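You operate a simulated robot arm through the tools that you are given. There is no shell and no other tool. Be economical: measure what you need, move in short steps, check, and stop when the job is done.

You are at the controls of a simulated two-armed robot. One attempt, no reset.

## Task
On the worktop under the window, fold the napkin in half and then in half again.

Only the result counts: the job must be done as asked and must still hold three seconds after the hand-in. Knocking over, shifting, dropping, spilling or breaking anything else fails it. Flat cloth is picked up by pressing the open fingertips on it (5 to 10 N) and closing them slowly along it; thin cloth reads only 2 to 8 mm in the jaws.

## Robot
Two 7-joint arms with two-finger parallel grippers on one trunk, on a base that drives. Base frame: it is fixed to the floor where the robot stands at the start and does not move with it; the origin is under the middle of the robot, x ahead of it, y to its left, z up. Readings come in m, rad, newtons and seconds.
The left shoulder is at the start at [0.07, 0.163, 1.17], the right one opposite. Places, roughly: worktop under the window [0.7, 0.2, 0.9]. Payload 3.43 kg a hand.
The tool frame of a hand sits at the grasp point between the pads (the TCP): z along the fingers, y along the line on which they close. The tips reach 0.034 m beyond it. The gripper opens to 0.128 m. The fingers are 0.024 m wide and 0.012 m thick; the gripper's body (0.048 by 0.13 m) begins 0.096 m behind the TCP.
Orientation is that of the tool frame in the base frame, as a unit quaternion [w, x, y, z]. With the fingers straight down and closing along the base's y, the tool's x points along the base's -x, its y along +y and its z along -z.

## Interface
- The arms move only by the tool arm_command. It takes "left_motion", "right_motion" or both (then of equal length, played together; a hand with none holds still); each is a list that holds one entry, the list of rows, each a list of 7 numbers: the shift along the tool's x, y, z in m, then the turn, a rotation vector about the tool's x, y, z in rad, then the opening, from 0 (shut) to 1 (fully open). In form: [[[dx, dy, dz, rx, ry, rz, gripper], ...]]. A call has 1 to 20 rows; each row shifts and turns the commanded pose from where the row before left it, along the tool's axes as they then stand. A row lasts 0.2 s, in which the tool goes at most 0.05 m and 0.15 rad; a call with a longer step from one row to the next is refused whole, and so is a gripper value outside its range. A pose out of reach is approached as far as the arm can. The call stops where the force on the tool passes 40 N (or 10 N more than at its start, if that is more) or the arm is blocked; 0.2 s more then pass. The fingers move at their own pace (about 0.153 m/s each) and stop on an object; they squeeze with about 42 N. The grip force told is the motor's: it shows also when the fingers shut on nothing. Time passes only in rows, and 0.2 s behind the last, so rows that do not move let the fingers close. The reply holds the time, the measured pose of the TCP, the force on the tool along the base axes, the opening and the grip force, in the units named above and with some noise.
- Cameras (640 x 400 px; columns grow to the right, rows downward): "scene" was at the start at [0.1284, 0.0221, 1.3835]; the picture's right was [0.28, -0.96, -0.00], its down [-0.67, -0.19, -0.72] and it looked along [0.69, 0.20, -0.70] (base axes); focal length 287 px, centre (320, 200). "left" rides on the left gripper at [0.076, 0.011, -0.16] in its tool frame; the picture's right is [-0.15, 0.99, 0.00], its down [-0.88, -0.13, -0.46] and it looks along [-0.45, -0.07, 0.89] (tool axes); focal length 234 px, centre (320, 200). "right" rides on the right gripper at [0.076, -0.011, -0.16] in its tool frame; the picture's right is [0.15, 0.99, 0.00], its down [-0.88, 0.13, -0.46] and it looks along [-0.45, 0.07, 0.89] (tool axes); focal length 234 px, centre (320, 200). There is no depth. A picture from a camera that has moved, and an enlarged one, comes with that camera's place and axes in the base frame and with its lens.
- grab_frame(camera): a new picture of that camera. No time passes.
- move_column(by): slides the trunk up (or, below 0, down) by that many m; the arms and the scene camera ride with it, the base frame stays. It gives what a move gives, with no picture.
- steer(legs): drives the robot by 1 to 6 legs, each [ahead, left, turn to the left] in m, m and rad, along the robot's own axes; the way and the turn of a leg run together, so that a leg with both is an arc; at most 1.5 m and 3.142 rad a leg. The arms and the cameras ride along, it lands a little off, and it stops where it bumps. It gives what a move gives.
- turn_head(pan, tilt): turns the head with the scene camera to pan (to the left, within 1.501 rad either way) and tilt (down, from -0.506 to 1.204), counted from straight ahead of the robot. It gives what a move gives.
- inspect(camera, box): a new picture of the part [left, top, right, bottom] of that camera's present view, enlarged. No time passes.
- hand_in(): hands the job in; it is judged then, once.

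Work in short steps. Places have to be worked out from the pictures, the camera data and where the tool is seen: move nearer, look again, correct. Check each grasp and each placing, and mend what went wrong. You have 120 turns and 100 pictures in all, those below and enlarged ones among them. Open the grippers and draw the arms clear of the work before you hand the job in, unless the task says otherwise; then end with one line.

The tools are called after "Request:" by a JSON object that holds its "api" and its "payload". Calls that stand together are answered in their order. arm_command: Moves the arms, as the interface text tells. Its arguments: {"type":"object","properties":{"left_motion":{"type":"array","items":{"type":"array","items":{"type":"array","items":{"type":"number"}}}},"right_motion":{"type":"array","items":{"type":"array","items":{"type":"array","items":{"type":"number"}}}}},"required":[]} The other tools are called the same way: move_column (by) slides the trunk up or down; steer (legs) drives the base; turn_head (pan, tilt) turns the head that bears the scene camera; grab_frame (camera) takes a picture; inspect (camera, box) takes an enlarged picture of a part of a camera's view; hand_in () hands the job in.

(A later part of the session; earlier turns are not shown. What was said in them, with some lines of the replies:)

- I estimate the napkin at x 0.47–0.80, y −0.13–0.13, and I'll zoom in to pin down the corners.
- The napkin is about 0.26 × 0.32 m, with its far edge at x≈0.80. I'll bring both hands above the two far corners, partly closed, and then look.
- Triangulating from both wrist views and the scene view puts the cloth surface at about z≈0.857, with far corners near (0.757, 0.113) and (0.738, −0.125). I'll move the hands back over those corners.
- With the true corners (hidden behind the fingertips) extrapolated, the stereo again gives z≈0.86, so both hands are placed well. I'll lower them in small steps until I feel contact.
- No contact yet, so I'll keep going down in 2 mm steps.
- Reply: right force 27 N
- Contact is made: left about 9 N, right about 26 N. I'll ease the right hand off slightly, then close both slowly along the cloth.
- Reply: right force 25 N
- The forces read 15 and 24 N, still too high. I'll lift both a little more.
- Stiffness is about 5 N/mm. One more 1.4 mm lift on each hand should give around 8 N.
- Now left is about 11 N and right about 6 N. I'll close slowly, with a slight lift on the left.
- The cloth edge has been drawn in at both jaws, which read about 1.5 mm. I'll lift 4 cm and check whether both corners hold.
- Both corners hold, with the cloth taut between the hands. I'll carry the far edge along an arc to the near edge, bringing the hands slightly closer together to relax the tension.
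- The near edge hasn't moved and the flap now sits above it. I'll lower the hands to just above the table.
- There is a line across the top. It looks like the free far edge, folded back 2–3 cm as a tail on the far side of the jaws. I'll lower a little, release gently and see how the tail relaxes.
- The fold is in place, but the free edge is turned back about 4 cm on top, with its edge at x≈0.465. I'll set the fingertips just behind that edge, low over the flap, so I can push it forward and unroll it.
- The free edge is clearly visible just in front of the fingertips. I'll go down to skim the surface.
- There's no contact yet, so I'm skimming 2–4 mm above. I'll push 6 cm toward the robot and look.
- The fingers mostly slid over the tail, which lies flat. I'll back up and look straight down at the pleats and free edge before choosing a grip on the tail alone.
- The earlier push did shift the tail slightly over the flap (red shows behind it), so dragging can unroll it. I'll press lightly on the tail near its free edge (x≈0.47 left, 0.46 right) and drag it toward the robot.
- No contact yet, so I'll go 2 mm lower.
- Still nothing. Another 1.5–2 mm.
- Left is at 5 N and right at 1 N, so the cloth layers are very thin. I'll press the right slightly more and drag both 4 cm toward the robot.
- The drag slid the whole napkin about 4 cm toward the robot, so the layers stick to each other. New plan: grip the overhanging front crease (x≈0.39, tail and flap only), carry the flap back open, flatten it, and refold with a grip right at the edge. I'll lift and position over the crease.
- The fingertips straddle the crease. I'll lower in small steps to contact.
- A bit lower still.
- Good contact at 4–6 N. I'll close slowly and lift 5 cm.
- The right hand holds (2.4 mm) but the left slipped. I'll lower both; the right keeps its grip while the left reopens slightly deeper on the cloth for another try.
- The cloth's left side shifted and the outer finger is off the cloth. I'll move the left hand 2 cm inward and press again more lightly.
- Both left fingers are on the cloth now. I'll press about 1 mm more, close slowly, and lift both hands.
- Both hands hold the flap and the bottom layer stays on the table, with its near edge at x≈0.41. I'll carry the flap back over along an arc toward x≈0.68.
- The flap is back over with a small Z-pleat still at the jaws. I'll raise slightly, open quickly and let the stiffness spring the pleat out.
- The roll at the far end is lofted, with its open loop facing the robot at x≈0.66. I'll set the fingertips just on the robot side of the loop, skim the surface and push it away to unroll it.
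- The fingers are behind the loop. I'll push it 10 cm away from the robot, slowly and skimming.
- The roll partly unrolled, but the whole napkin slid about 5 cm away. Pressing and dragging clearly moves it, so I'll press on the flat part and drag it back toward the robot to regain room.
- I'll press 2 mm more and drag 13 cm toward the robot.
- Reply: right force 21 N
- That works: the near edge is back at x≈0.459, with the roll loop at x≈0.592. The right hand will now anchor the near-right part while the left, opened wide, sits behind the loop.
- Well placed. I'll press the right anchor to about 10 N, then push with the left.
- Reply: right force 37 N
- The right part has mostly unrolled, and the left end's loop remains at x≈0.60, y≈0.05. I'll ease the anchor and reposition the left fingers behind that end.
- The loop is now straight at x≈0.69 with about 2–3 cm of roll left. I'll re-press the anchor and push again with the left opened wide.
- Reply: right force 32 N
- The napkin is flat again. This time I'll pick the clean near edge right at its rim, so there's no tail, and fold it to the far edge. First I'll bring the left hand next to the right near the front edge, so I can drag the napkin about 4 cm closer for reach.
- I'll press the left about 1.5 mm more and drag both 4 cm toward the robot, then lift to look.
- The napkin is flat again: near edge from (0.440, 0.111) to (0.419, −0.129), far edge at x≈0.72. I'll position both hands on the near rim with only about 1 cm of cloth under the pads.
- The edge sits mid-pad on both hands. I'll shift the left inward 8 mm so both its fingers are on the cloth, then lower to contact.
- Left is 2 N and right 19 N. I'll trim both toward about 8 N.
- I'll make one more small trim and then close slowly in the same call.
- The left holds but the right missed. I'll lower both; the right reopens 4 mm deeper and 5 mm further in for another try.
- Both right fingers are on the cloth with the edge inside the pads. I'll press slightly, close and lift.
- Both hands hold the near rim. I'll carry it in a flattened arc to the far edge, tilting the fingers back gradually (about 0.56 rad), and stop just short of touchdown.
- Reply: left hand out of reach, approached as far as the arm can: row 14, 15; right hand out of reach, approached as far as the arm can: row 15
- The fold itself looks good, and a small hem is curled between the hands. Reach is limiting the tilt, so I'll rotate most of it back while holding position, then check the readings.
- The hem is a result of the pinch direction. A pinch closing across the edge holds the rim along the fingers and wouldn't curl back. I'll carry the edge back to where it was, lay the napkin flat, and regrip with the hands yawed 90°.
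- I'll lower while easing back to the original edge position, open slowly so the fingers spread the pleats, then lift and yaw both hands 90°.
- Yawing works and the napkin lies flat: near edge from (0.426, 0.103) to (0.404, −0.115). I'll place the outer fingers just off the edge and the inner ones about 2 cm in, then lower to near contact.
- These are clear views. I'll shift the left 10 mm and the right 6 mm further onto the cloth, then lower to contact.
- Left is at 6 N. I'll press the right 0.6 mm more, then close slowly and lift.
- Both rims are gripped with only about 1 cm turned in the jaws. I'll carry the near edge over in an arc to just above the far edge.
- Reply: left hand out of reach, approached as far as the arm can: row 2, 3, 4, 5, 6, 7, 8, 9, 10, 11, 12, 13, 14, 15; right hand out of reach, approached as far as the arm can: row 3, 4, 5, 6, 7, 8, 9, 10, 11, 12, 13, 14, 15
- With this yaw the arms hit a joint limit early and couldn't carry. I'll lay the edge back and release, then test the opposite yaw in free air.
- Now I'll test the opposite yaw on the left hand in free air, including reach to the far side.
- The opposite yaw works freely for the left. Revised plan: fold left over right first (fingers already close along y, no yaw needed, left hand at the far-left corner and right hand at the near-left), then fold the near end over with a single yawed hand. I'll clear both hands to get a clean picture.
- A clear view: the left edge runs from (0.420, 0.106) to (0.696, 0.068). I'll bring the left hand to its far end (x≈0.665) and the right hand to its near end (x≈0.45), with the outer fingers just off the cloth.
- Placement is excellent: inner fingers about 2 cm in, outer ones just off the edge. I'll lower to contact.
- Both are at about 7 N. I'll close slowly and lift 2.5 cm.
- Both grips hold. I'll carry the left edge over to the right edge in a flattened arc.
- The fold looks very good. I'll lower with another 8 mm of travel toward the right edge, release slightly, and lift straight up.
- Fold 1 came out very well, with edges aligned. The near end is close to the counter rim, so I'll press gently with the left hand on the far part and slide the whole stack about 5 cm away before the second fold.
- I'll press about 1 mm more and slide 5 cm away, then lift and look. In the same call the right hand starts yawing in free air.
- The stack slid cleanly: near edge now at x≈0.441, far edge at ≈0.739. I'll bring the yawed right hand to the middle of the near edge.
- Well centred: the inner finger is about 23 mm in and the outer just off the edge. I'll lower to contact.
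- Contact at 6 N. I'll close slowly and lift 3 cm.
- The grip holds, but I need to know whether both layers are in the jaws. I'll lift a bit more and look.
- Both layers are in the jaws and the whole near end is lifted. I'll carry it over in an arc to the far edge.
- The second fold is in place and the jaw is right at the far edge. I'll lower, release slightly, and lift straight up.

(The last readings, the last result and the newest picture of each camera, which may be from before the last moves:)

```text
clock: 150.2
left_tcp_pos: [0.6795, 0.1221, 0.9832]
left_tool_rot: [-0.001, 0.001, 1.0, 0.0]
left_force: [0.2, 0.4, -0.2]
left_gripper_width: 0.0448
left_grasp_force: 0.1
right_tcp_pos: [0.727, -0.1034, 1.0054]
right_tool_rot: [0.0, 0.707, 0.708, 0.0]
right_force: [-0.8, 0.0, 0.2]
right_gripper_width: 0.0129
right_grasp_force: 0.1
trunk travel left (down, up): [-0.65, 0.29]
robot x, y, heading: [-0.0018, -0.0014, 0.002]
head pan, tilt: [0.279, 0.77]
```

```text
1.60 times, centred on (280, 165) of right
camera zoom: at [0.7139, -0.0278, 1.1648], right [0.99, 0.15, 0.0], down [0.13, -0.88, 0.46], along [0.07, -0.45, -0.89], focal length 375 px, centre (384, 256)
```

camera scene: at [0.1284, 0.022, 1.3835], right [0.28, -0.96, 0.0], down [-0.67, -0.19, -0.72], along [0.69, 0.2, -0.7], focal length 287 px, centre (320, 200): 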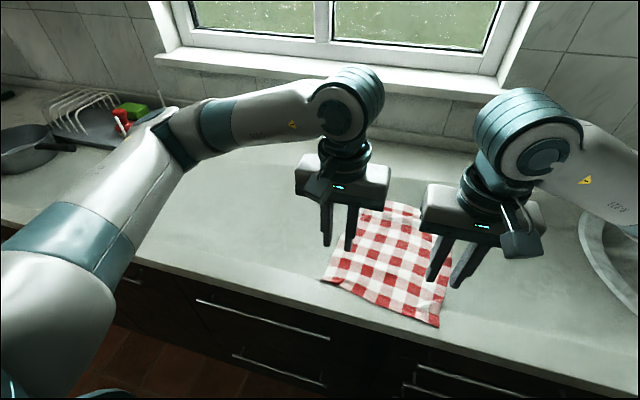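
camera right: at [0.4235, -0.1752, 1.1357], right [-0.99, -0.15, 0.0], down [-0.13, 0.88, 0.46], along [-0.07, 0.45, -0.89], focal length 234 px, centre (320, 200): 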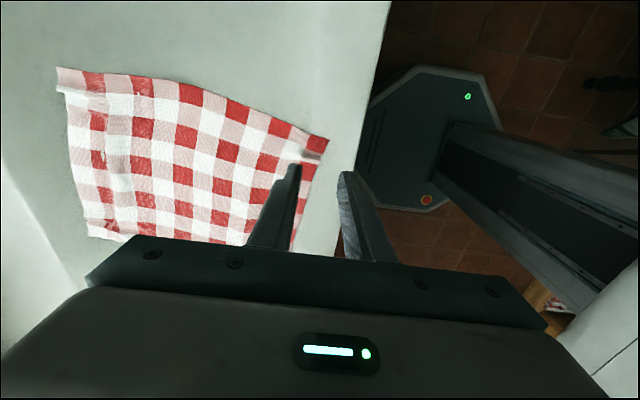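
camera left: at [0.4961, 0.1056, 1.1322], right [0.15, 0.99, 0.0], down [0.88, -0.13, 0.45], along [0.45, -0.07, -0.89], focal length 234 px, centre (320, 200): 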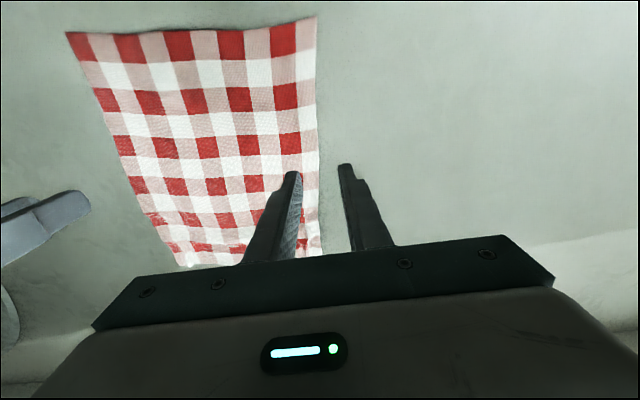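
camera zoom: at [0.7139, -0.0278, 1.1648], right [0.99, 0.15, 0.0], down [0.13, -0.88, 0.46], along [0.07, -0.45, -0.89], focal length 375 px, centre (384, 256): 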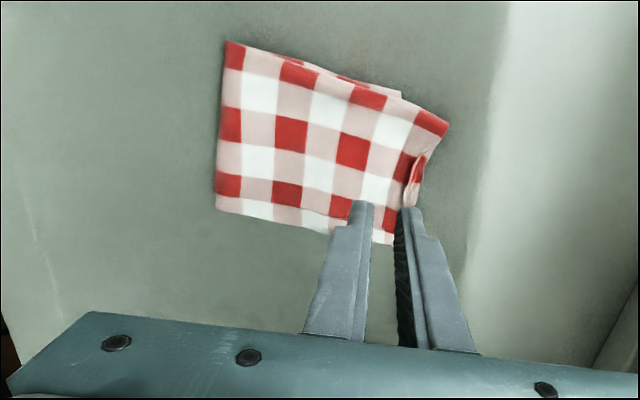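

The napkin is now a neat quarter, with its edges matching to within about a centimetre. I'll open the grippers and draw both arms clear, up and to the sides.

Request:
{"api": "arm_command", "payload": {"left_motion": [[[0, 0.03, -0.03, 0, 0, 0, 0.5], [0, 0.03, -0.03, 0, 0, 0, 1], [0, 0.04, -0.02, 0, 0, 0, 1], [0.03, 0.03, 0, 0, 0, 0, 1], [0.03, 0.03, 0, 0, 0, 0, 1], [0, 0, 0, 0, 0, 0, 1], [0, 0, 0, 0, 0, 0, 1]]], "right_motion": [[[0, 0, -0.04, 0, 0, 0, 0.1], [-0.02, 0, -0.04, 0, 0, 0, 0.5], [-0.04, -0.02, 0, 0, 0, 0, 1], [-0.04, -0.02, 0, 0, 0, 0, 1], [-0.04, -0.02, 0, 0, 0, 0, 1], [-0.04, -0.02, 0, 0, 0, 0, 1], [0, 0, 0, 0, 0, 0, 1]]]}}

Request:
{"api": "grab_frame", "payload": {"camera": "scene"}}

Request:
{"api": "inspect", "payload": {"camera": "scene", "box": [340, 165, 460, 245]}}

```text
clock: 151.8
left_tcp_pos: [0.62, 0.2847, 1.0649]
left_tool_rot: [-0.001, 0.0, 1.0, -0.002]
left_force: [-0.2, -0.3, -0.5]
left_gripper_width: 0.128
left_grasp_force: 0.1
right_tcp_pos: [0.6469, -0.2817, 1.0874]
right_tool_rot: [-0.001, 0.707, 0.708, -0.001]
right_force: [0.2, 0.0, 0.3]
right_gripper_width: 0.128
right_grasp_force: 0.1
trunk travel left (down, up): [-0.65, 0.29]
robot x, y, heading: [-0.0028, 0.0002, -0.004]
head pan, tilt: [0.279, 0.77]
```

```text
6 pictures are left
camera scene: at [0.1287, 0.024, 1.3834], right [0.28, -0.96, 0.0], down [-0.67, -0.19, -0.72], along [0.69, 0.2, -0.7], focal length 287 px, centre (320, 200)
```

scene: 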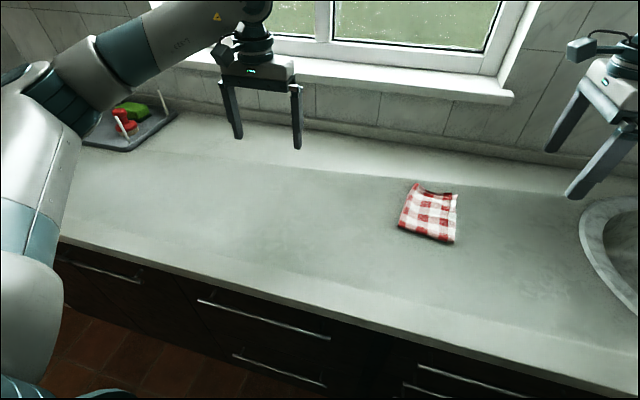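

```text
5.00 times, centred on (400, 205) of scene
camera zoom: at [0.1287, 0.024, 1.3834], right [0.28, -0.96, 0.0], down [-0.67, -0.19, -0.72], along [0.69, 0.2, -0.7], focal length 1437 px, centre (-80, 175)
```

zoom: 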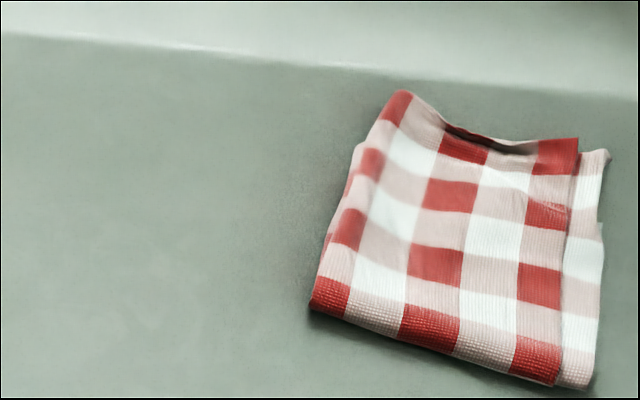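

The napkin is folded in quarters, lying flat and stable. The arms are clear and the grippers open, so I'm handing in.

Request:
{"api": "hand_in", "payload": {}}

```text
The job is handed in.
```

I folded the napkin in half left over right, then in half again near over far. It lies flat on the worktop under the window as a quarter, with edges matching to about a centimetre and a small pinch mark on the far edge. It ended up slightly to the right of where it started; nothing else was touched.
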